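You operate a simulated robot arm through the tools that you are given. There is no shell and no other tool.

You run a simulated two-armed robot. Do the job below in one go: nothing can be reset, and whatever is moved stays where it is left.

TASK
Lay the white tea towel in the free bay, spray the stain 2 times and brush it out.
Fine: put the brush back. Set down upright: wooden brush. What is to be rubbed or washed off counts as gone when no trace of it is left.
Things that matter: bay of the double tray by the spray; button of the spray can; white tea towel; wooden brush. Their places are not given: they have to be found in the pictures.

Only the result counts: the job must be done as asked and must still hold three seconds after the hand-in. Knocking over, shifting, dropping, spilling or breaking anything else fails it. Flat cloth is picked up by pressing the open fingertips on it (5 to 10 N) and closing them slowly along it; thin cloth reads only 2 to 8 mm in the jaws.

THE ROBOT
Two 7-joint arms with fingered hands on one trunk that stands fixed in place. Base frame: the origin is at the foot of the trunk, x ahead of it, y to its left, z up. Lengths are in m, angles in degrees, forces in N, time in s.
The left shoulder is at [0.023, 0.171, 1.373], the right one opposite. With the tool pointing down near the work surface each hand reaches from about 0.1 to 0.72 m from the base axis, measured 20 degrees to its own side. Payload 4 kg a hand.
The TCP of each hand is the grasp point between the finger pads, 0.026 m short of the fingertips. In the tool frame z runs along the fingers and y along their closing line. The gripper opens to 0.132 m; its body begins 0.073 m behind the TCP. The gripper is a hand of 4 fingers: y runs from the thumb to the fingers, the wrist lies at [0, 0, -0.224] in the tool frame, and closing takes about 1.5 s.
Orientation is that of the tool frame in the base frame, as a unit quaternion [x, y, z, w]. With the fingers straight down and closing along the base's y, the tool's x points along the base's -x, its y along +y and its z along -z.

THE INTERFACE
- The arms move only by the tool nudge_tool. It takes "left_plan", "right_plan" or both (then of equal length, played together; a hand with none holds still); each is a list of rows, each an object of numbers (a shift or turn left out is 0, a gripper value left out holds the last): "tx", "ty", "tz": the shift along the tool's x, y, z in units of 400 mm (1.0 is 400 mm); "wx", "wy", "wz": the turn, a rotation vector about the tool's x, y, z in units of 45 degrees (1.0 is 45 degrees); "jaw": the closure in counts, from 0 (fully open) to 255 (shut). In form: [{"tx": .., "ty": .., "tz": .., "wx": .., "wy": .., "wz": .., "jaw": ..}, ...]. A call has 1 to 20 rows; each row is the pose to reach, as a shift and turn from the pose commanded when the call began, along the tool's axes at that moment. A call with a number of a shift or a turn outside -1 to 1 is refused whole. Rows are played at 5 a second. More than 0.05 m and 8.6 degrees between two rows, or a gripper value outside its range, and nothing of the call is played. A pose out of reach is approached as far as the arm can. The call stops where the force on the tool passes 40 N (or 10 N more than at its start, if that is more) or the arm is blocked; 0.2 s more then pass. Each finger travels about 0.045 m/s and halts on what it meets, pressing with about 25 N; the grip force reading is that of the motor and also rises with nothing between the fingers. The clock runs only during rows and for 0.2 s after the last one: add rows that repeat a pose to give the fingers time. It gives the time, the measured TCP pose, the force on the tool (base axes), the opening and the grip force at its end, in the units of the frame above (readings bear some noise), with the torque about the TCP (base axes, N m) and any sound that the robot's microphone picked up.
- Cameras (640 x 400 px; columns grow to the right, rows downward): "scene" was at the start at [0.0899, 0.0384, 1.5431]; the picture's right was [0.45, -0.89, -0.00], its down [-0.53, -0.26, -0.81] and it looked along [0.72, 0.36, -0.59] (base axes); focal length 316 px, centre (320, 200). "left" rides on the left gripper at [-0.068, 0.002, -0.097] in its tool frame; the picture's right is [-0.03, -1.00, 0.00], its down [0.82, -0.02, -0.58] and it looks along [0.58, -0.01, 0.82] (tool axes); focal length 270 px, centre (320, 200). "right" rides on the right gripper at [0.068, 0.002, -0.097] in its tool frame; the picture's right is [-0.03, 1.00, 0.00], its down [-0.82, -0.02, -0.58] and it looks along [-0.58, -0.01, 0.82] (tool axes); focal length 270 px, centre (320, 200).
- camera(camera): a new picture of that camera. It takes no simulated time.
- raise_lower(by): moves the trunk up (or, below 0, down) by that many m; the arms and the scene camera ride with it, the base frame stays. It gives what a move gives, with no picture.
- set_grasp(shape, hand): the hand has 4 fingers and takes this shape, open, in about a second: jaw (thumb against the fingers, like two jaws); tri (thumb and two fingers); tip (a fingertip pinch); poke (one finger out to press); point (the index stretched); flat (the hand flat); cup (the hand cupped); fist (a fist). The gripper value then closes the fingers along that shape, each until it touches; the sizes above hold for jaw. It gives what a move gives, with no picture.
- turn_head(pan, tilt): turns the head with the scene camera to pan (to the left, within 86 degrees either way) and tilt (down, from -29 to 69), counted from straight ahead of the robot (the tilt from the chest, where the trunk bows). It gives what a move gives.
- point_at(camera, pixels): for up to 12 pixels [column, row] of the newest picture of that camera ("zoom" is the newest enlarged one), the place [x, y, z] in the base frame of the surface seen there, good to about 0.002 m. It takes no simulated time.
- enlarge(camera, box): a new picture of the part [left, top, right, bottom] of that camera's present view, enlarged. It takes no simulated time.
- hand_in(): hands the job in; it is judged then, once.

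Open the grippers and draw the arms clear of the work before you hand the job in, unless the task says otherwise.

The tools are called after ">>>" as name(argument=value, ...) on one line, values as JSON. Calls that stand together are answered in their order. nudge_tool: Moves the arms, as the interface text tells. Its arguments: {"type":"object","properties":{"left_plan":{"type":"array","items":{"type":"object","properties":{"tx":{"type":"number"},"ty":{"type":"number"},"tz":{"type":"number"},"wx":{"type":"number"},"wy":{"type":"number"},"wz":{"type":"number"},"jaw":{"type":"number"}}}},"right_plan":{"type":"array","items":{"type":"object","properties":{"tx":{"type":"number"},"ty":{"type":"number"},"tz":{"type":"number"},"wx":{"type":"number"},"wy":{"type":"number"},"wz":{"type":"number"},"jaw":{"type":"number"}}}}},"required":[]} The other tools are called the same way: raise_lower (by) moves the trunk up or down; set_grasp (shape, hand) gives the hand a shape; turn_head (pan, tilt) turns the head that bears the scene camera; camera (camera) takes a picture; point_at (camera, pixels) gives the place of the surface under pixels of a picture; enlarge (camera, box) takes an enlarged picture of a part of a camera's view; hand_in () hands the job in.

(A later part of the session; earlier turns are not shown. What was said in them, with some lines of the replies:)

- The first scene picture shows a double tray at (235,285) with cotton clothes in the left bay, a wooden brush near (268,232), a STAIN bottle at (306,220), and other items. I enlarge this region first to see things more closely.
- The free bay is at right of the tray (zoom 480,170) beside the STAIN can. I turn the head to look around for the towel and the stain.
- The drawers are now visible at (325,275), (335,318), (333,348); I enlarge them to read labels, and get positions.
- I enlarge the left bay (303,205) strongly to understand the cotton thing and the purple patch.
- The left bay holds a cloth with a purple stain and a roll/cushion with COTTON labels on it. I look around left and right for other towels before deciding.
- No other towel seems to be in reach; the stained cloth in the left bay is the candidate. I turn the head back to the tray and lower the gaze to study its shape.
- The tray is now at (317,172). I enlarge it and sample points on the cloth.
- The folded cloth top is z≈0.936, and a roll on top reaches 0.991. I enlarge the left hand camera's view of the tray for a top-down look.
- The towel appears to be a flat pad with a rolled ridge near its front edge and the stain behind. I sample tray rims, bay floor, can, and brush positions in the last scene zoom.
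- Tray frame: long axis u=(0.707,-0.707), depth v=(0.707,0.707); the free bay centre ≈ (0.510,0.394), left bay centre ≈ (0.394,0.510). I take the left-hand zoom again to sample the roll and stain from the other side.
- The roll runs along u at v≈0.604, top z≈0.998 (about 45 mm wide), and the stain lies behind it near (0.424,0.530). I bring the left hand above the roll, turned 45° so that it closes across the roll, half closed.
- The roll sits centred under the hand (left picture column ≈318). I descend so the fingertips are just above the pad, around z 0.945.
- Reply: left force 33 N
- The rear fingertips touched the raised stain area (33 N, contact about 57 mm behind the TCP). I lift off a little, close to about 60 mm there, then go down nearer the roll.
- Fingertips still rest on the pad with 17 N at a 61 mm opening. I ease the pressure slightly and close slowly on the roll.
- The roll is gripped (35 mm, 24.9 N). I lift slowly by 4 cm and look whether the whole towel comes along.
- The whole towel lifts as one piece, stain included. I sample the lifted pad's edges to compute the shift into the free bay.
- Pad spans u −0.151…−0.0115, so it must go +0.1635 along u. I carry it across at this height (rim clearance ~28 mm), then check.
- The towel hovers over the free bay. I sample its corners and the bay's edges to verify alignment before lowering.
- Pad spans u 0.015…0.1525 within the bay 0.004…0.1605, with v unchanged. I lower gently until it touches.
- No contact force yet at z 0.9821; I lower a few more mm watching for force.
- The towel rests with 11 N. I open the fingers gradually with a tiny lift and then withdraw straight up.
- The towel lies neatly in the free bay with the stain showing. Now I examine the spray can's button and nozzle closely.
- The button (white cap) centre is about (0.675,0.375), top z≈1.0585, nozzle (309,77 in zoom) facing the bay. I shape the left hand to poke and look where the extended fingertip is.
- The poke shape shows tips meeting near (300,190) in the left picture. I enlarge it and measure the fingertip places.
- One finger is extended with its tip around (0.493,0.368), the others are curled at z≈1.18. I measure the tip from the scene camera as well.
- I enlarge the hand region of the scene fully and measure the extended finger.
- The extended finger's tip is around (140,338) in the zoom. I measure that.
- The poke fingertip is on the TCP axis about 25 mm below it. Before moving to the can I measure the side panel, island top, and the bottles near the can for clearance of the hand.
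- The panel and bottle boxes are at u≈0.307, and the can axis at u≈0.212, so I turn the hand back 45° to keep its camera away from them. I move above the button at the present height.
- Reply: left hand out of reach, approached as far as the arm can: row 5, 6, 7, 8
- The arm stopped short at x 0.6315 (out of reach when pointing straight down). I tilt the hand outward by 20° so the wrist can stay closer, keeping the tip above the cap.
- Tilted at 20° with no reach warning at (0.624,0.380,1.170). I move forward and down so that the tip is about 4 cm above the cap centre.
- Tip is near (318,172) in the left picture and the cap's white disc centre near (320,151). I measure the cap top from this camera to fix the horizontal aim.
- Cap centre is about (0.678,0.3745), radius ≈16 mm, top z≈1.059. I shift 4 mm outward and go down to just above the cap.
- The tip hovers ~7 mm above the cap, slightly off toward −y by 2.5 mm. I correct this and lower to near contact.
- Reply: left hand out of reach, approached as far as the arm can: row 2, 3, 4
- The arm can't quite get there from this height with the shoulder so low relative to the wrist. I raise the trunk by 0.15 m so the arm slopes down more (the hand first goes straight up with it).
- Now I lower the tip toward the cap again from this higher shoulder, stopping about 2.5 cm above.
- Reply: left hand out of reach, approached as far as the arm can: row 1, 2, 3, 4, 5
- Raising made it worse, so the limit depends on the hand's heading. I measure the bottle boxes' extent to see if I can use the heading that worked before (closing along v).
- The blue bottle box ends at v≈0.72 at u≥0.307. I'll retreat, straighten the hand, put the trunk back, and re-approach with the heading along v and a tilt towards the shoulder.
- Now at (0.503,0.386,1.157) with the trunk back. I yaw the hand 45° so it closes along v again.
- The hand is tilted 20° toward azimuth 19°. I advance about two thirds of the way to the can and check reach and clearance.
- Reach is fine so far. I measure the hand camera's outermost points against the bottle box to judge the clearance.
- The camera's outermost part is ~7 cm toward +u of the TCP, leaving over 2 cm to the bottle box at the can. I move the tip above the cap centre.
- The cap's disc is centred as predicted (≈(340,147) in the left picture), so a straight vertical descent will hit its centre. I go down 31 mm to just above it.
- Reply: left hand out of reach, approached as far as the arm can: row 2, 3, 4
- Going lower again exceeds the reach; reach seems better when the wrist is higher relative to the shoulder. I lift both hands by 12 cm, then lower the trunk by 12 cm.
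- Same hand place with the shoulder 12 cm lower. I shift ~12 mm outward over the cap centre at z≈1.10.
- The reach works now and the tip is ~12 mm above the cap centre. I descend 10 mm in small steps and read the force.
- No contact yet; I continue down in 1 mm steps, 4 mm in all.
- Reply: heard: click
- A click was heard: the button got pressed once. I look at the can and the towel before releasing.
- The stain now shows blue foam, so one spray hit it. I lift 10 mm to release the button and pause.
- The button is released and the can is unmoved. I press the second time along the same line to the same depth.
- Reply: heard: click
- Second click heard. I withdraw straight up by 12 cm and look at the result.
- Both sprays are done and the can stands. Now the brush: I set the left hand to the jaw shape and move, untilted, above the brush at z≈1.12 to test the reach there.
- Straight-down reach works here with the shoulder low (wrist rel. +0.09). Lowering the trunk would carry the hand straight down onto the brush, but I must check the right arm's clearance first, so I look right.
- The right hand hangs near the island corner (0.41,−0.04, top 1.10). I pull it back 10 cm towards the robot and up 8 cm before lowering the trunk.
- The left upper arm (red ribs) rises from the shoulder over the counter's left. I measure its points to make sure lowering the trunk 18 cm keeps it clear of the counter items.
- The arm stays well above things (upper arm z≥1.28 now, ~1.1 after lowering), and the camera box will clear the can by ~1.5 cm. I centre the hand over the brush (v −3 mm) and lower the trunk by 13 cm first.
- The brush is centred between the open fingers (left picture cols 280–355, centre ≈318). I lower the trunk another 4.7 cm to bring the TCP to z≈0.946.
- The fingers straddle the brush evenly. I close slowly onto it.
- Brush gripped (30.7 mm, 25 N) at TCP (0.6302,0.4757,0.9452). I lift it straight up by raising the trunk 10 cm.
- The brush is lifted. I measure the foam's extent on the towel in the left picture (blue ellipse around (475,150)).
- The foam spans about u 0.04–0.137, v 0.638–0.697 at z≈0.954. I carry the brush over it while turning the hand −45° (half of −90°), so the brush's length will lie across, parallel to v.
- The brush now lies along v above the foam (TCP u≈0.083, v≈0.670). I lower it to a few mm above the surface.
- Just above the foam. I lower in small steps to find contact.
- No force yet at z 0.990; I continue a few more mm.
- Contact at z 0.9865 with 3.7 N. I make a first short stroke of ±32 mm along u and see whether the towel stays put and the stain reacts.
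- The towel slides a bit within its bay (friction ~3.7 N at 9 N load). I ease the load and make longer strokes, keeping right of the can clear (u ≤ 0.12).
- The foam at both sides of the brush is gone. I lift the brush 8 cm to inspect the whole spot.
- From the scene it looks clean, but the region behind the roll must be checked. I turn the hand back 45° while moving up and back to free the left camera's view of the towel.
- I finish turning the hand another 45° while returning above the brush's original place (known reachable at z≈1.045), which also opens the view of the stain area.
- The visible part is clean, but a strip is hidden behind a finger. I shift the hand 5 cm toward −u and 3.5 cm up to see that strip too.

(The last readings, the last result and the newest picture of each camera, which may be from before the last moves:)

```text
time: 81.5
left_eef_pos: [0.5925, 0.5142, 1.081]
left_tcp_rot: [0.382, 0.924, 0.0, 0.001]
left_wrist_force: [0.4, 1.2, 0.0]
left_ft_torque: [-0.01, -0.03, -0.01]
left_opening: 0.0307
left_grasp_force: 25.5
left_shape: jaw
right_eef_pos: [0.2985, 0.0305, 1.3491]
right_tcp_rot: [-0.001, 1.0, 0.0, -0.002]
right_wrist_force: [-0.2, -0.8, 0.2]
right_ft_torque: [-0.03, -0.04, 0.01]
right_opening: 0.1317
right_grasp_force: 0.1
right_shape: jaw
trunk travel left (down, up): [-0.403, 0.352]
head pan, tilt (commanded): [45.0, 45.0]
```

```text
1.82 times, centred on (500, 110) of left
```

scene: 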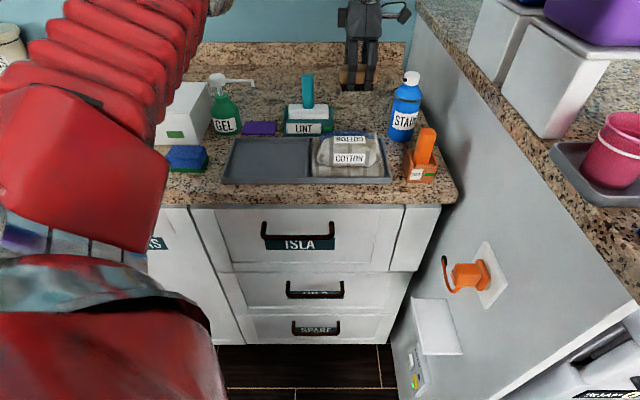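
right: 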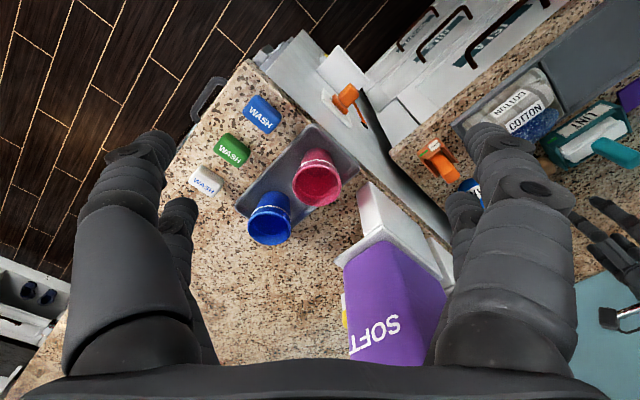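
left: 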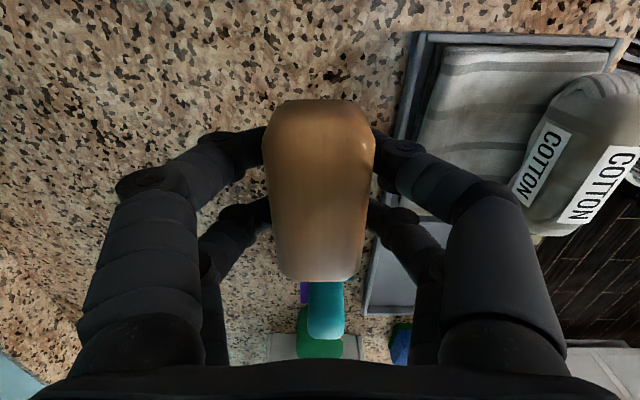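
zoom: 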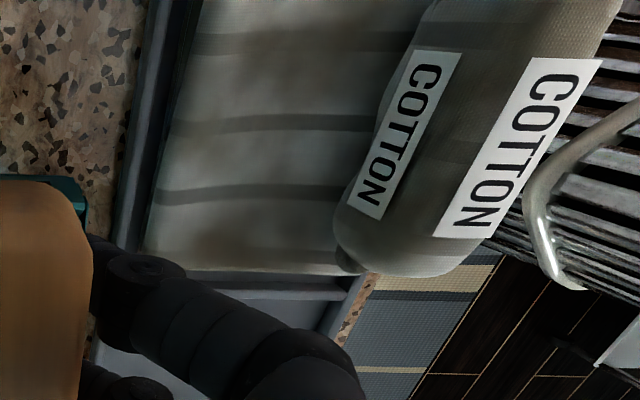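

No foam or purple is visible; I enlarge more to check for faint traces.

>>> enlarge(camera="left", box=[420, 0, 560, 160])

>>> enlarge(camera="scene", box=[305, 110, 395, 190])

```text
2.50 times, centred on (490, 80) of left
```

zoom: 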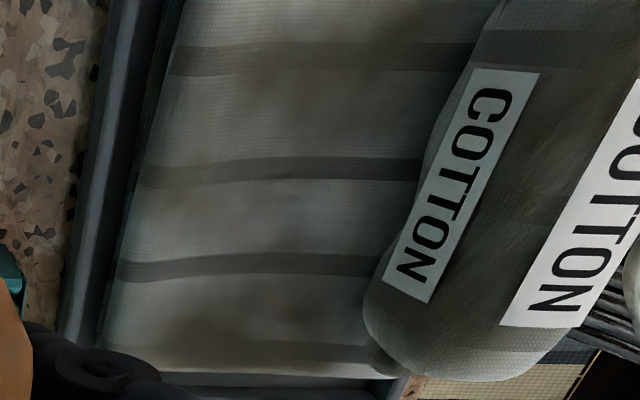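

```text
5.00 times, centred on (350, 150) of scene
```

zoom: 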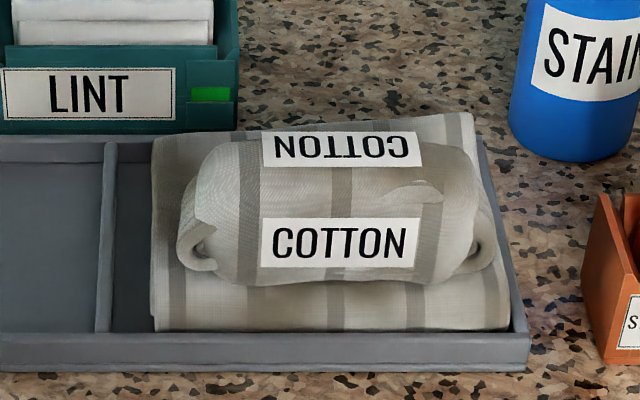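

I see only the towel's own shading. To be certain that no trace is left, I'll do one more set of strokes; I carry the brush back over the spot, turning −45° first.

>>> nudge_tool(left_plan=[{"tx": -0.01, "ty": -0.06, "tz": 0.0, "wz": -0.1667, "jaw": 255}, {"tx": -0.025, "ty": -0.12, "tz": 0.0, "wz": -0.3333, "jaw": 255}, {"tx": -0.04, "ty": -0.18, "tz": 0.0, "wz": -0.5, "jaw": 255}, {"tx": -0.055, "ty": -0.23, "tz": 0.0, "wz": -0.6667, "jaw": 255}, {"tx": -0.0707, "ty": -0.283, "tz": 0.0, "wz": -0.8333, "jaw": 255}, {"tx": -0.0707, "ty": -0.283, "tz": 0.0, "wz": -1.0, "jaw": 255}, {"tx": -0.0707, "ty": -0.283, "tz": 0.0, "wz": -1.0, "jaw": 255}])

>>> nudge_tool(left_plan=[{"wz": -0.1667, "jaw": 255}, {"wz": -0.3333, "jaw": 255}, {"wz": -0.5, "jaw": 255}, {"wz": -0.6667, "jaw": 255}, {"wz": -0.8333, "jaw": 255}, {"wz": -1.0, "jaw": 255}, {"wz": -1.0, "jaw": 255}])

>>> camera(camera="left")

```text
time: 83.1
left_eef_pos: [0.5336, 0.4121, 1.0821]
left_tcp_rot: [-0.003, 1.0, 0.001, 0.0]
left_wrist_force: [0.0, -0.4, -0.6]
left_ft_torque: [-0.02, 0.01, 0.02]
left_opening: 0.0301
left_grasp_force: 25.4
left_shape: jaw
right_eef_pos: [0.2971, 0.0317, 1.3491]
right_tcp_rot: [-0.001, 1.0, 0.001, -0.001]
right_wrist_force: [0.1, 0.6, 0.1]
right_ft_torque: [0.02, -0.03, 0.01]
right_opening: 0.1319
right_grasp_force: 0.1
right_shape: jaw
trunk travel left (down, up): [-0.403, 0.352]
head pan, tilt (commanded): [45.0, 45.0]
```

```text
time: 84.7
left_eef_pos: [0.5343, 0.4119, 1.0809]
left_tcp_rot: [-0.385, 0.923, 0.0, 0.0]
left_wrist_force: [-0.7, 0.4, -0.8]
left_ft_torque: [0.01, 0.0, -0.01]
left_opening: 0.0303
left_grasp_force: 24.7
left_shape: jaw
right_eef_pos: [0.298, 0.0309, 1.3494]
right_tcp_rot: [-0.001, 1.0, -0.001, -0.001]
right_wrist_force: [0.5, 1.6, 0.0]
right_ft_torque: [0.01, -0.03, 0.0]
right_opening: 0.1319
right_grasp_force: 0.0
right_shape: jaw
trunk travel left (down, up): [-0.403, 0.352]
head pan, tilt (commanded): [45.0, 45.0]
```

```text
taken
```

left: 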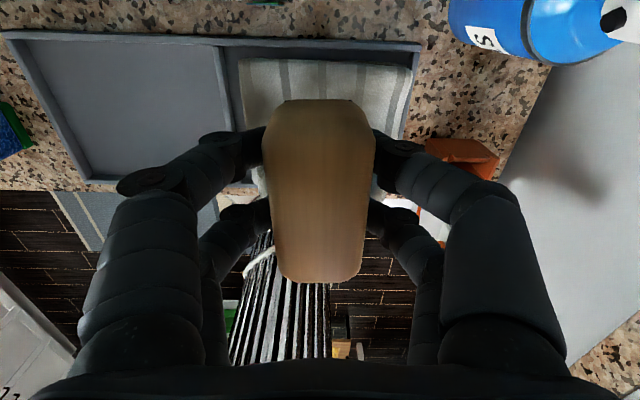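

I lower the brush onto the cleaned spot again.

>>> nudge_tool(left_plan=[{"tz": 0.08, "jaw": 255}, {"tz": 0.16, "jaw": 255}, {"tz": 0.21, "jaw": 255}, {"tz": 0.2275, "jaw": 255}, {"tz": 0.234, "jaw": 255}, {"tz": 0.24, "jaw": 255}])

```text
time: 86.1
left_eef_pos: [0.5338, 0.4133, 0.9846]
left_tcp_rot: [-0.383, 0.924, 0.001, 0.0]
left_wrist_force: [0.4, -0.5, -1.4]
left_ft_torque: [0.01, -0.01, 0.0]
left_opening: 0.03
left_grasp_force: 24.8
left_shape: jaw
right_eef_pos: [0.2979, 0.0311, 1.3492]
right_tcp_rot: [-0.001, 1.0, 0.0, -0.002]
right_wrist_force: [0.2, 1.2, -0.1]
right_ft_torque: [0.03, 0.02, 0.03]
right_opening: 0.1319
right_grasp_force: 0.0
right_shape: jaw
trunk travel left (down, up): [-0.403, 0.352]
head pan, tilt (commanded): [45.0, 45.0]
```

No contact yet at 0.9846; I lower slightly more and repeat the strokes, ending with a leftward stroke and lift.

>>> nudge_tool(left_plan=[{"tz": 0.005, "jaw": 255}, {"tz": 0.006, "ty": -0.04, "jaw": 255}, {"tz": 0.006, "ty": -0.085, "jaw": 255}, {"tz": 0.006, "ty": -0.04, "jaw": 255}, {"tz": 0.006, "ty": 0.01, "jaw": 255}, {"tz": 0.006, "ty": 0.06, "jaw": 255}, {"tz": 0.006, "ty": 0.1, "jaw": 255}, {"tz": 0.006, "ty": 0.125, "jaw": 255}, {"tz": 0.006, "ty": 0.08, "jaw": 255}, {"tz": 0.006, "ty": 0.03, "jaw": 255}, {"tz": 0.006, "ty": -0.02, "jaw": 255}, {"tz": 0.006, "ty": -0.06, "jaw": 255}, {"tz": 0.006, "ty": -0.085, "jaw": 255}, {"tz": 0.006, "ty": -0.04, "jaw": 255}, {"tz": 0.006, "ty": 0.01, "jaw": 255}, {"tz": 0.006, "ty": 0.06, "jaw": 255}, {"tz": 0.006, "ty": 0.1, "jaw": 255}])

>>> camera(camera="left")

>>> enlarge(camera="scene", box=[260, 60, 440, 200])

```text
time: 89.7
left_eef_pos: [0.5058, 0.4419, 0.9825]
left_tcp_rot: [-0.383, 0.924, -0.001, 0.0]
left_wrist_force: [0.6, -0.2, 2.0]
left_ft_torque: [-0.02, -0.08, -0.04]
left_opening: 0.0303
left_grasp_force: 24.8
left_shape: jaw
right_eef_pos: [0.2975, 0.03, 1.3491]
right_tcp_rot: [-0.001, 1.0, 0.0, 0.0]
right_wrist_force: [0.1, 0.0, 0.6]
right_ft_torque: [0.03, 0.0, 0.02]
right_opening: 0.1319
right_grasp_force: 0.0
right_shape: jaw
trunk travel left (down, up): [-0.403, 0.352]
head pan, tilt (commanded): [45.0, 45.0]
```

```text
taken
```

left: 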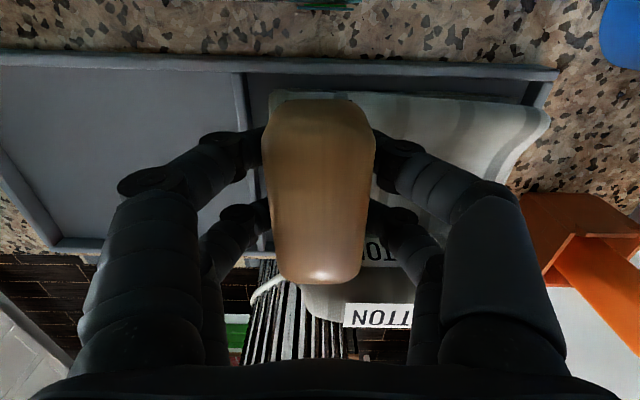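

```text
2.86 times, centred on (350, 130) of scene
```

zoom: 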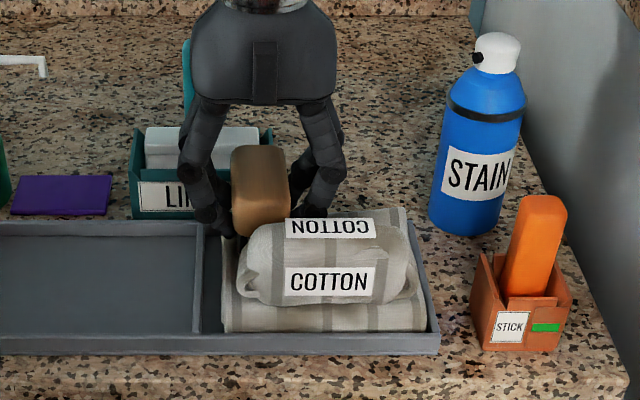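

The towel rests in the bay and is clean. I lift the brush straight up 9.5 cm and look at the spot in passing.

>>> nudge_tool(left_plan=[{"tz": -0.05, "jaw": 255}, {"tz": -0.12, "jaw": 255}, {"tz": -0.2, "jaw": 255}, {"tz": -0.245, "jaw": 255}, {"tz": -0.245, "jaw": 255}])

>>> nudge_tool(left_plan=[{"tx": -0.04, "ty": -0.02, "wz": 0.1667, "jaw": 255}, {"tx": -0.08, "ty": -0.04, "wz": 0.3333, "jaw": 255}, {"tx": -0.13, "ty": -0.055, "wz": 0.5, "jaw": 255}, {"tx": -0.17, "ty": -0.07, "wz": 0.6667, "jaw": 255}, {"tx": -0.21, "ty": -0.085, "wz": 0.8333, "jaw": 255}, {"tx": -0.248, "ty": -0.0967, "wz": 1.0, "jaw": 255}, {"tx": -0.248, "ty": -0.0967, "wz": 1.0, "jaw": 255}])

```text
time: 90.9
left_eef_pos: [0.5058, 0.4422, 1.0818]
left_tcp_rot: [-0.384, 0.923, -0.001, 0.0]
left_wrist_force: [0.5, -0.3, -0.5]
left_ft_torque: [0.01, -0.01, 0.0]
left_opening: 0.03
left_grasp_force: 24.7
left_shape: jaw
right_eef_pos: [0.2973, 0.0311, 1.3492]
right_tcp_rot: [-0.001, 1.0, 0.0, -0.001]
right_wrist_force: [0.3, 0.0, -0.5]
right_ft_torque: [-0.04, 0.02, -0.01]
right_opening: 0.1318
right_grasp_force: 0.1
right_shape: jaw
trunk travel left (down, up): [-0.403, 0.352]
head pan, tilt (commanded): [45.0, 45.0]
```

```text
time: 92.5
left_eef_pos: [0.6013, 0.4844, 1.0816]
left_tcp_rot: [0.0, 1.0, 0.0, -0.001]
left_wrist_force: [-0.1, -1.1, 0.0]
left_ft_torque: [-0.01, 0.01, 0.0]
left_opening: 0.0297
left_grasp_force: 25.5
left_shape: jaw
right_eef_pos: [0.2973, 0.0316, 1.3487]
right_tcp_rot: [0.0, 1.0, 0.0, 0.0]
right_wrist_force: [0.4, 0.5, -0.2]
right_ft_torque: [-0.01, 0.01, 0.0]
right_opening: 0.1317
right_grasp_force: 0.0
right_shape: jaw
trunk travel left (down, up): [-0.403, 0.352]
head pan, tilt (commanded): [45.0, 45.0]
```

Next I turn the last 45° and come above the brush's original place (0.6305,0.476) at z≈1.045.

>>> nudge_tool(left_plan=[{"tx": -0.012, "ty": -0.0035, "tz": 0.015, "wz": 0.1667, "jaw": 255}, {"tx": -0.024, "ty": -0.007, "tz": 0.03, "wz": 0.3333, "jaw": 255}, {"tx": -0.036, "ty": -0.0105, "tz": 0.045, "wz": 0.5, "jaw": 255}, {"tx": -0.049, "ty": -0.014, "tz": 0.06, "wz": 0.6667, "jaw": 255}, {"tx": -0.061, "ty": -0.0175, "tz": 0.075, "wz": 0.8333, "jaw": 255}, {"tx": -0.073, "ty": -0.021, "tz": 0.0925, "wz": 1.0, "jaw": 255}, {"tx": -0.073, "ty": -0.021, "tz": 0.0925, "wz": 1.0, "jaw": 255}, {"tx": -0.073, "ty": -0.021, "tz": 0.0925, "wz": 1.0, "jaw": 255}])

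>>> camera(camera="left")

>>> enlarge(camera="scene", box=[250, 40, 450, 200])

```text
time: 94.3
left_eef_pos: [0.6325, 0.4749, 1.0434]
left_tcp_rot: [0.382, 0.924, 0.0, -0.001]
left_wrist_force: [-0.2, -1.1, -1.3]
left_ft_torque: [0.0, 0.01, 0.0]
left_opening: 0.0299
left_grasp_force: 25.9
left_shape: jaw
right_eef_pos: [0.2973, 0.0311, 1.3486]
right_tcp_rot: [-0.001, 1.0, 0.0, -0.001]
right_wrist_force: [-0.6, 0.3, -0.6]
right_ft_torque: [-0.03, 0.04, 0.01]
right_opening: 0.1321
right_grasp_force: 0.0
right_shape: jaw
trunk travel left (down, up): [-0.403, 0.352]
head pan, tilt (commanded): [45.0, 45.0]
```

```text
taken
```

left: 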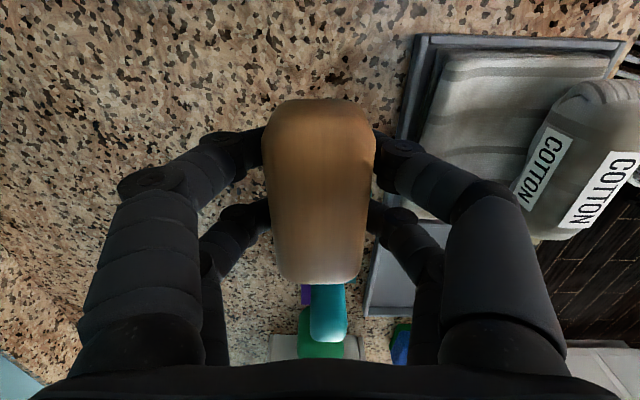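

```text
2.50 times, centred on (350, 120) of scene
```

zoom: 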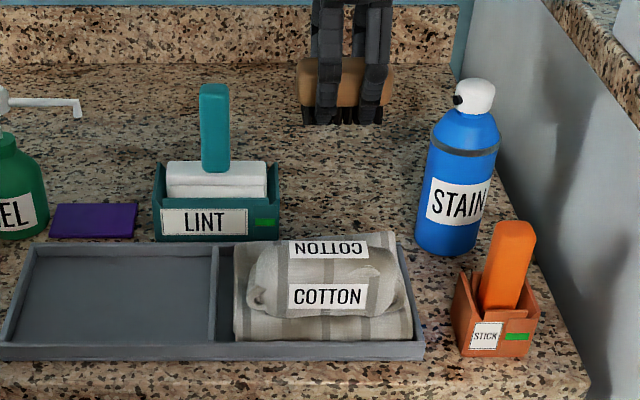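

Position is within 2 mm of the pick-up pose; I correct by that and lower the trunk 9.3 cm so the brush is a few mm above the counter.

>>> nudge_tool(left_plan=[{"tx": 0.005, "ty": -0.0025, "jaw": 255}, {"tx": 0.005, "ty": -0.0025, "jaw": 255}])

>>> raise_lower(by=-0.093)

>>> camera(camera="left")

>>> enlarge(camera="scene", box=[250, 0, 450, 160])

```text
time: 94.9
left_eef_pos: [0.6305, 0.4762, 1.0436]
left_tcp_rot: [0.382, 0.924, 0.0, 0.0]
left_wrist_force: [-0.2, -0.5, -0.6]
left_ft_torque: [0.02, 0.01, 0.01]
left_opening: 0.0299
left_grasp_force: 25.3
left_shape: jaw
right_eef_pos: [0.298, 0.0317, 1.3495]
right_tcp_rot: [-0.001, 1.0, 0.0, -0.001]
right_wrist_force: [0.3, 0.6, -0.8]
right_ft_torque: [-0.04, 0.0, 0.02]
right_opening: 0.1316
right_grasp_force: 0.0
right_shape: jaw
trunk travel left (down, up): [-0.403, 0.352]
head pan, tilt (commanded): [45.0, 45.0]
```

```text
time: 96.2
left_eef_pos: [0.6301, 0.4759, 0.9521]
left_tcp_rot: [0.381, 0.924, 0.0, 0.0]
left_wrist_force: [0.0, 0.5, -0.8]
left_ft_torque: [0.02, 0.02, 0.03]
left_opening: 0.0299
left_grasp_force: 25.3
left_shape: jaw
right_eef_pos: [0.2972, 0.0319, 1.256]
right_tcp_rot: [0.0, 1.0, 0.001, 0.0]
right_wrist_force: [0.7, 0.0, -0.4]
right_ft_torque: [0.02, -0.01, -0.02]
right_opening: 0.132
right_grasp_force: 0.1
right_shape: jaw
trunk travel left (down, up): [-0.31, 0.445]
head pan, tilt (commanded): [45.0, 45.0]
```

```text
taken
```

left: 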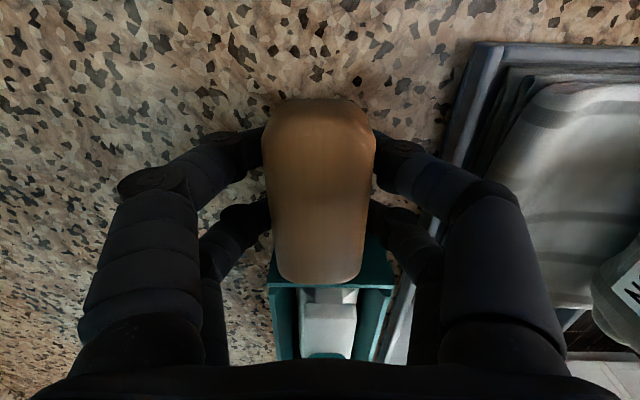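

```text
2.50 times, centred on (350, 80) of scene
```

zoom: 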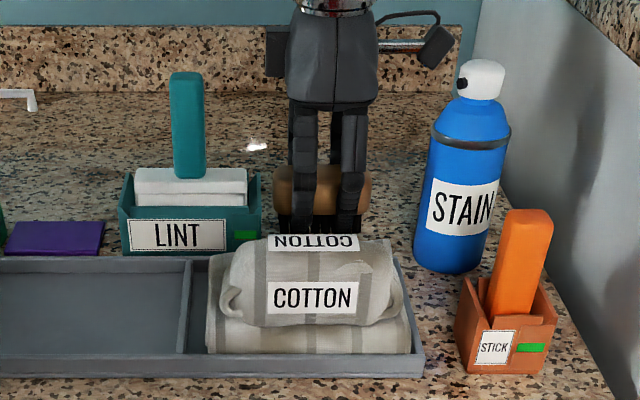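

About 7 mm remain to the counter. I lower by small arm steps and watch for contact.

>>> nudge_tool(left_plan=[{"tz": 0.005, "jaw": 255}, {"tz": 0.01, "jaw": 255}, {"tz": 0.0125, "jaw": 255}, {"tz": 0.015, "jaw": 255}])

```text
time: 97.2
left_eef_pos: [0.631, 0.4756, 0.9442]
left_tcp_rot: [0.382, 0.924, 0.0, 0.0]
left_wrist_force: [-0.3, -0.6, -1.3]
left_ft_torque: [-0.01, 0.01, -0.05]
left_opening: 0.0299
left_grasp_force: 25.1
left_shape: jaw
right_eef_pos: [0.2982, 0.0301, 1.2571]
right_tcp_rot: [-0.001, 1.0, 0.0, 0.0]
right_wrist_force: [-0.6, 0.4, -0.2]
right_ft_torque: [0.01, -0.04, -0.01]
right_opening: 0.1316
right_grasp_force: 0.1
right_shape: jaw
trunk travel left (down, up): [-0.31, 0.445]
head pan, tilt (commanded): [45.0, 45.0]
```

Still no contact at 0.9442 (brush slid up slightly in the grip). I go on in 1 mm steps.

>>> nudge_tool(left_plan=[{"tz": 0.0025, "jaw": 255}, {"tz": 0.005, "jaw": 255}, {"tz": 0.0075, "jaw": 255}])

```text
time: 98.0
left_eef_pos: [0.6311, 0.477, 0.9416]
left_tcp_rot: [0.382, 0.924, 0.0, -0.001]
left_wrist_force: [-0.1, 0.4, -0.7]
left_ft_torque: [-0.01, 0.02, 0.0]
left_opening: 0.0297
left_grasp_force: 25.5
left_shape: jaw
right_eef_pos: [0.2976, 0.0312, 1.2566]
right_tcp_rot: [-0.001, 1.0, 0.001, -0.002]
right_wrist_force: [0.1, 0.3, 1.1]
right_ft_torque: [0.01, 0.01, -0.02]
right_opening: 0.1319
right_grasp_force: 0.0
right_shape: jaw
trunk travel left (down, up): [-0.31, 0.445]
head pan, tilt (commanded): [45.0, 45.0]
```

Still free at 0.9416; 2–3 mm more, carefully.

>>> nudge_tool(left_plan=[{"tz": 0.0025, "jaw": 255}, {"tz": 0.005, "jaw": 255}])

>>> enlarge(camera="scene", box=[310, 30, 410, 110])

```text
time: 98.6
left_eef_pos: [0.6293, 0.4759, 0.9397]
left_tcp_rot: [0.382, 0.924, -0.001, 0.0]
left_wrist_force: [0.1, -0.1, 1.0]
left_ft_torque: [-0.05, -0.04, -0.02]
left_opening: 0.0297
left_grasp_force: 24.6
left_shape: jaw
right_eef_pos: [0.2967, 0.0297, 1.2552]
right_tcp_rot: [-0.001, 1.0, 0.0, -0.001]
right_wrist_force: [0.3, -0.5, -0.5]
right_ft_torque: [0.04, 0.0, 0.0]
right_opening: 0.1318
right_grasp_force: 0.1
right_shape: jaw
trunk travel left (down, up): [-0.31, 0.445]
head pan, tilt (commanded): [45.0, 45.0]
```

```text
5.00 times, centred on (360, 70) of scene
```

zoom: 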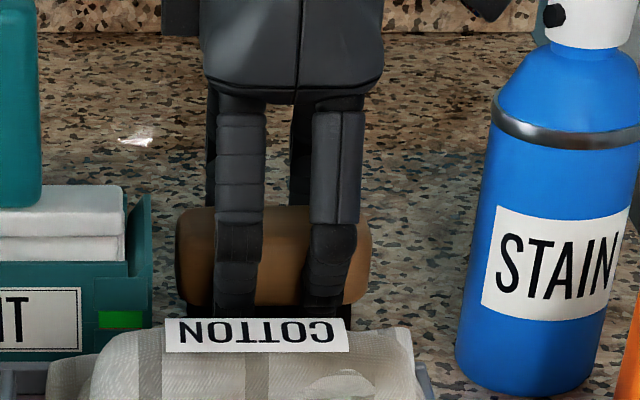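

A slight force begins (1 N at 0.9397). One more mm to confirm that the brush stands on the counter.

>>> nudge_tool(left_plan=[{"tz": 0.002, "jaw": 255}, {"tz": 0.004, "jaw": 255}])

```text
time: 99.2
left_eef_pos: [0.6296, 0.476, 0.9388]
left_tcp_rot: [0.382, 0.924, 0.0, 0.001]
left_wrist_force: [0.6, 0.2, 7.6]
left_ft_torque: [-0.07, 0.01, 0.01]
left_opening: 0.0303
left_grasp_force: 25.1
left_shape: jaw
right_eef_pos: [0.2967, 0.0312, 1.2555]
right_tcp_rot: [-0.001, 1.0, 0.0, 0.0]
right_wrist_force: [-0.7, 0.5, -0.2]
right_ft_torque: [0.0, -0.01, 0.01]
right_opening: 0.1318
right_grasp_force: 0.1
right_shape: jaw
trunk travel left (down, up): [-0.31, 0.445]
head pan, tilt (commanded): [45.0, 45.0]
```

The brush stands on the counter (7.6 N). I release slowly and open to ~90 mm.

>>> nudge_tool(left_plan=[{"tz": -0.001, "jaw": 215}, {"tz": -0.001, "jaw": 195}, {"tz": -0.001, "jaw": 180}, {"tz": -0.001, "jaw": 165}, {"tz": -0.001, "jaw": 145}, {"tz": -0.001, "jaw": 120}, {"tz": -0.001, "jaw": 100}, {"tz": -0.001, "jaw": 80}, {"tz": -0.001, "jaw": 80}])

>>> camera(camera="left")

>>> enlarge(camera="scene", box=[310, 30, 410, 110])

```text
time: 101.2
left_eef_pos: [0.6298, 0.4759, 0.9383]
left_tcp_rot: [0.382, 0.924, 0.0, 0.0]
left_wrist_force: [-0.5, -0.4, -0.1]
left_ft_torque: [0.0, 0.01, 0.05]
left_opening: 0.09
left_grasp_force: 0.1
left_shape: jaw
right_eef_pos: [0.2978, 0.0318, 1.2552]
right_tcp_rot: [-0.001, 1.0, 0.0, -0.001]
right_wrist_force: [0.8, 0.7, -0.2]
right_ft_torque: [0.01, 0.01, 0.01]
right_opening: 0.1318
right_grasp_force: 0.1
right_shape: jaw
trunk travel left (down, up): [-0.31, 0.445]
head pan, tilt (commanded): [45.0, 45.0]
```

```text
taken
```

left: 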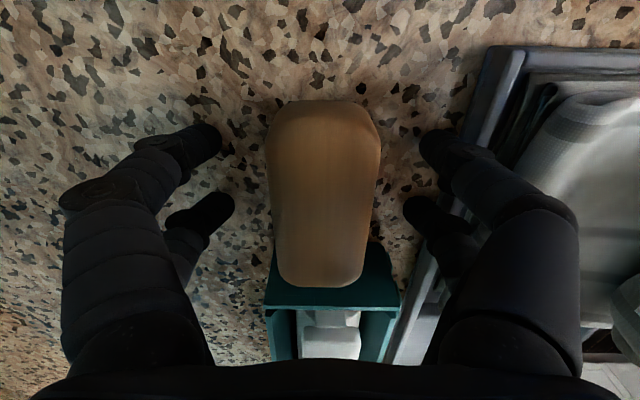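

```text
5.00 times, centred on (360, 70) of scene
```

zoom: 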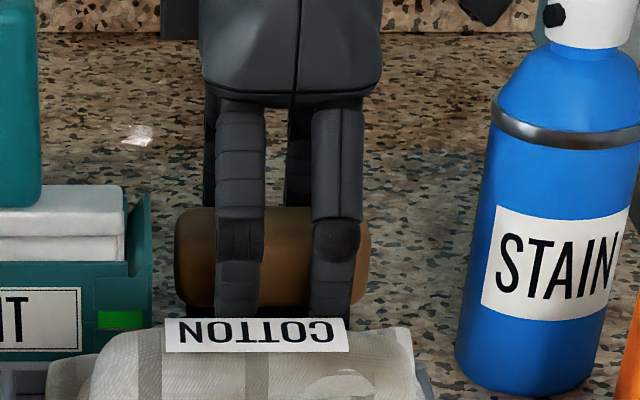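

The brush stands upright at its place. I withdraw by raising the trunk 15 cm straight up.

>>> raise_lower(by=0.15)

>>> camera(camera="left")

>>> enlarge(camera="scene", box=[200, 50, 450, 210])

>>> point_at(camera="zoom", pixels=[[380, 150], [350, 150], [410, 150], [380, 180], [355, 190], [405, 190]])

```text
time: 103.0
left_eef_pos: [0.6308, 0.4761, 1.0869]
left_tcp_rot: [0.382, 0.924, 0.0, 0.0]
left_wrist_force: [-0.3, 0.2, -0.3]
left_ft_torque: [-0.01, 0.0, 0.01]
left_opening: 0.09
left_grasp_force: 0.1
left_shape: jaw
right_eef_pos: [0.2988, 0.0309, 1.4048]
right_tcp_rot: [-0.001, 1.0, 0.0, 0.0]
right_wrist_force: [-0.3, -0.4, -0.3]
right_ft_torque: [0.04, 0.03, -0.01]
right_opening: 0.1319
right_grasp_force: 0.0
right_shape: jaw
trunk travel left (down, up): [-0.46, 0.295]
head pan, tilt (commanded): [45.0, 45.0]
```

```text
taken
```

left: 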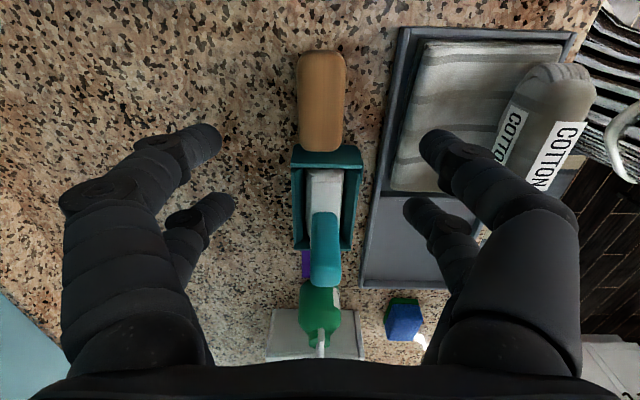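

```text
2.50 times, centred on (325, 130) of scene
```

zoom: 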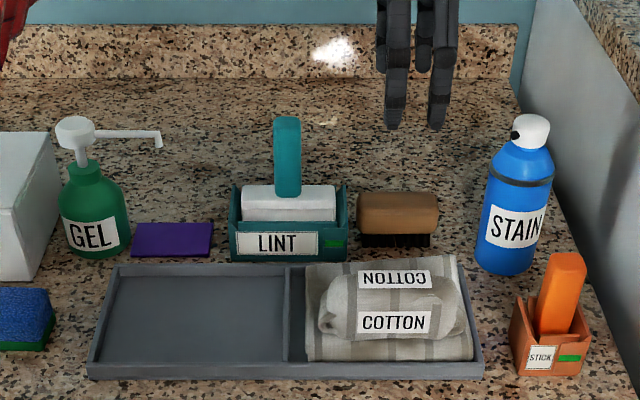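

```text
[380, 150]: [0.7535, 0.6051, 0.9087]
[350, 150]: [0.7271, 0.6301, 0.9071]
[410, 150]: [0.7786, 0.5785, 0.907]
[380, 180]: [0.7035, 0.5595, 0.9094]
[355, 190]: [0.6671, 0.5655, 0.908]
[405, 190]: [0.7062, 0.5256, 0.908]
```

The brush stands with its bristles down. I measure the brush and the towel's right edge against the bay's rim.

>>> enlarge(camera="scene", box=[310, 120, 410, 210])

>>> point_at(camera="zoom", pixels=[[145, 25], [75, 25], [215, 25], [345, 320], [340, 340], [365, 340], [320, 200], [50, 330], [48, 200], [305, 150], [20, 300], [330, 250]])

```text
4.44 times, centred on (360, 165) of scene
```

zoom: 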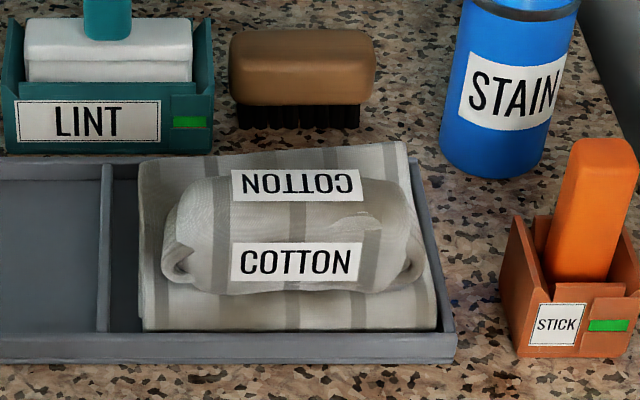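

```text
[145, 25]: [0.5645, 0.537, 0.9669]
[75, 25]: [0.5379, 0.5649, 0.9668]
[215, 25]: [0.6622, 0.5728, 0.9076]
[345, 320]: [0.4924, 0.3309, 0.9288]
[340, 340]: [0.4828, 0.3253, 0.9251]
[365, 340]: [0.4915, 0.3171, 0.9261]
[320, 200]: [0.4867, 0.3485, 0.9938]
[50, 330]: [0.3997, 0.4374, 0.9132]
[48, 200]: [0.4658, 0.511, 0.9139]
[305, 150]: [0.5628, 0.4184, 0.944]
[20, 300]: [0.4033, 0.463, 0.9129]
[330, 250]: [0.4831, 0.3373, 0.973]
```

I sample the towel's right edge and the brush's top again with better pixels.

>>> point_at(camera="zoom", pixels=[[432, 310], [436, 325], [422, 250], [403, 150], [445, 320], [428, 220], [150, 310], [300, 48], [240, 60], [365, 58], [300, 95], [300, 120]])

```text
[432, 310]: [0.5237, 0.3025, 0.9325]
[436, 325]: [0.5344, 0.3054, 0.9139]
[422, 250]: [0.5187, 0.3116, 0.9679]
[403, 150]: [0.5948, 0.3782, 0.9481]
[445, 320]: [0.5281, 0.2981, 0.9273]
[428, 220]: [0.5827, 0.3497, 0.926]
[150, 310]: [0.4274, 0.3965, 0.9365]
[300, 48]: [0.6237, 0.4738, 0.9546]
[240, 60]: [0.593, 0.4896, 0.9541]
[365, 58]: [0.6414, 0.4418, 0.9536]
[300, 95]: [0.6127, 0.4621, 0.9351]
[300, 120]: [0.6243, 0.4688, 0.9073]
```

The towel lies inside the bay (u 0.018–0.157), and the brush is back within a couple of mm at the same height. I check the stain area once more in the left camera and then draw the left arm up and back.

>>> enlarge(camera="left", box=[370, 20, 600, 220])

>>> nudge_tool(left_plan=[{"tx": 0.01, "ty": -0.02, "tz": -0.08, "jaw": 80}, {"tx": 0.03, "ty": -0.08, "tz": -0.16, "jaw": 80}, {"tx": 0.06, "ty": -0.16, "tz": -0.22, "jaw": 80}, {"tx": 0.09, "ty": -0.24, "tz": -0.28, "jaw": 80}, {"tx": 0.12, "ty": -0.32, "tz": -0.33, "jaw": 60}, {"tx": 0.15, "ty": -0.39, "tz": -0.37, "jaw": 30}, {"tx": 0.184, "ty": -0.4526, "tz": -0.4, "jaw": 0}, {"tx": 0.184, "ty": -0.4526, "tz": -0.4, "jaw": 0}])

>>> camera(camera="left")

>>> camera(camera="scene")

```text
2.00 times, centred on (485, 120) of left
```

zoom: 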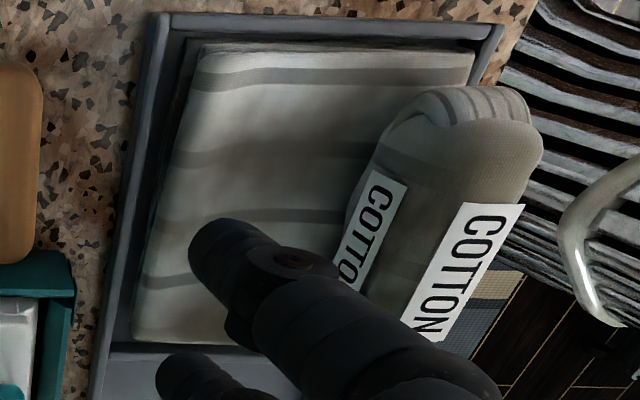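

```text
time: 104.8
left_eef_pos: [0.4494, 0.4009, 1.2474]
left_tcp_rot: [0.381, 0.925, 0.0, 0.0]
left_wrist_force: [0.5, 0.0, 0.1]
left_ft_torque: [0.01, 0.02, 0.01]
left_opening: 0.132
left_grasp_force: 0.0
left_shape: jaw
right_eef_pos: [0.2999, 0.0325, 1.4054]
right_tcp_rot: [-0.001, 1.0, 0.0, -0.001]
right_wrist_force: [0.2, 0.4, 0.4]
right_ft_torque: [0.02, 0.0, 0.01]
right_opening: 0.1317
right_grasp_force: 0.1
right_shape: jaw
trunk travel left (down, up): [-0.46, 0.295]
head pan, tilt (commanded): [45.0, 45.0]
```

```text
taken
```

left: 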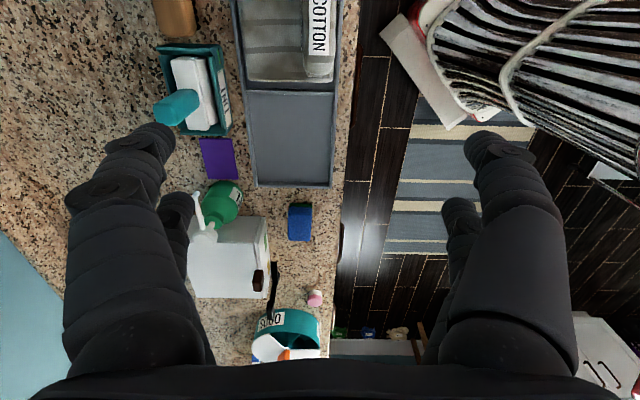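

```text
taken
```

scene: 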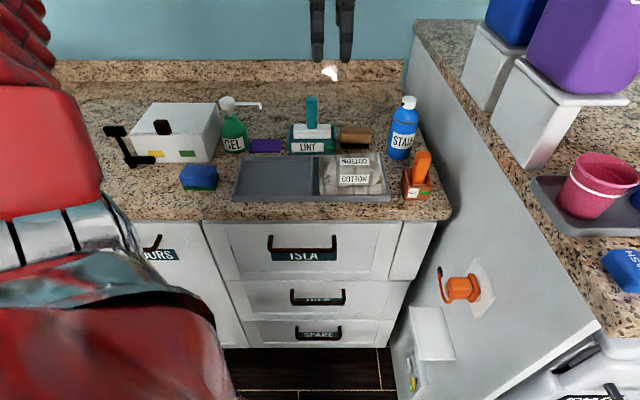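

The hand is clear and open. I raise the trunk back by 0.147 m to lift both hands well away, then take final pictures.

>>> raise_lower(by=0.147)

>>> camera(camera="left")

>>> enlarge(camera="left", box=[120, 0, 360, 150])

>>> camera(camera="scene")

```text
time: 106.5
left_eef_pos: [0.4511, 0.4001, 1.3954]
left_tcp_rot: [0.382, 0.924, 0.0, -0.001]
left_wrist_force: [-0.7, 0.3, -0.6]
left_ft_torque: [-0.04, 0.06, -0.01]
left_opening: 0.1319
left_grasp_force: 0.1
left_shape: jaw
right_eef_pos: [0.2991, 0.0309, 1.5525]
right_tcp_rot: [-0.001, 1.0, -0.001, -0.001]
right_wrist_force: [-0.4, 0.2, -0.1]
right_ft_torque: [-0.03, 0.01, -0.02]
right_opening: 0.1317
right_grasp_force: 0.1
right_shape: jaw
trunk travel left (down, up): [-0.607, 0.148]
head pan, tilt (commanded): [45.0, 45.0]
```

```text
taken
```

left: 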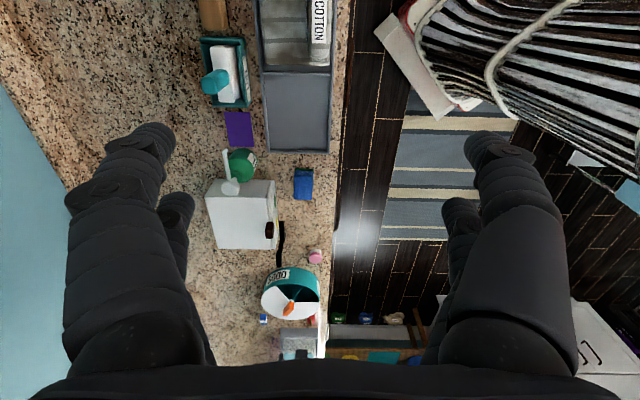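

```text
2.67 times, centred on (240, 75) of left
```

zoom: 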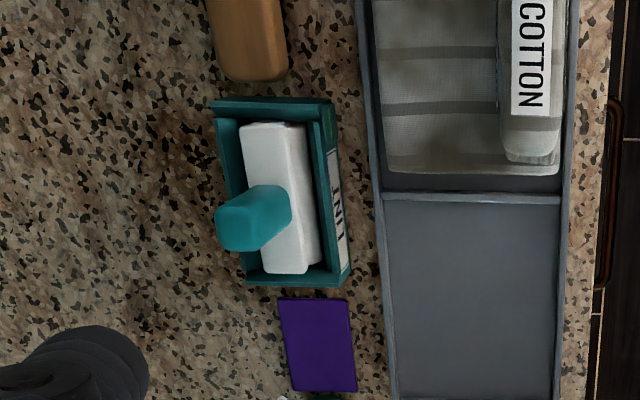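

```text
taken
```

scene: 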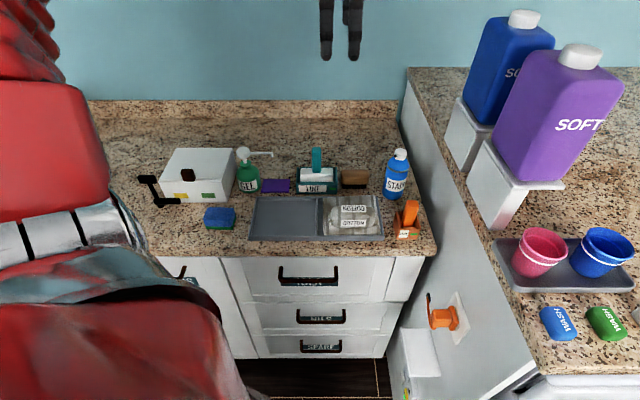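

All is in place: the towel is clean in the bay by the spray, the can and other items are undisturbed, the brush is upright at its spot, and both open hands are well above the work. I hand in the job.

>>> hand_in()

```text
The job is handed in.
```

The job is handed in: the white tea towel lies in the free bay by the spray, and the stain is brushed out. I don't have the judging result.

- **Towel:** it sits fully inside the bay, shifted slightly toward the right rim by the brushing.
- **Spray:** I pressed the button twice. Each press clicked, and after the first one foam showed on the stain. The can was not moved.
- **Brushing:** the foam and stain were gone after the first strokes. I did a second set to be safe, and the close-up views afterwards show no purple or blue left. The faint brownish shading looks like the towel's own texture.
- **Brush:** it is back upright with its bristles down, within a few millimetres of where it started.

Nothing was knocked over, and I saw nothing else out of place in the final pictures. Both grippers are open and raised clear of the work.
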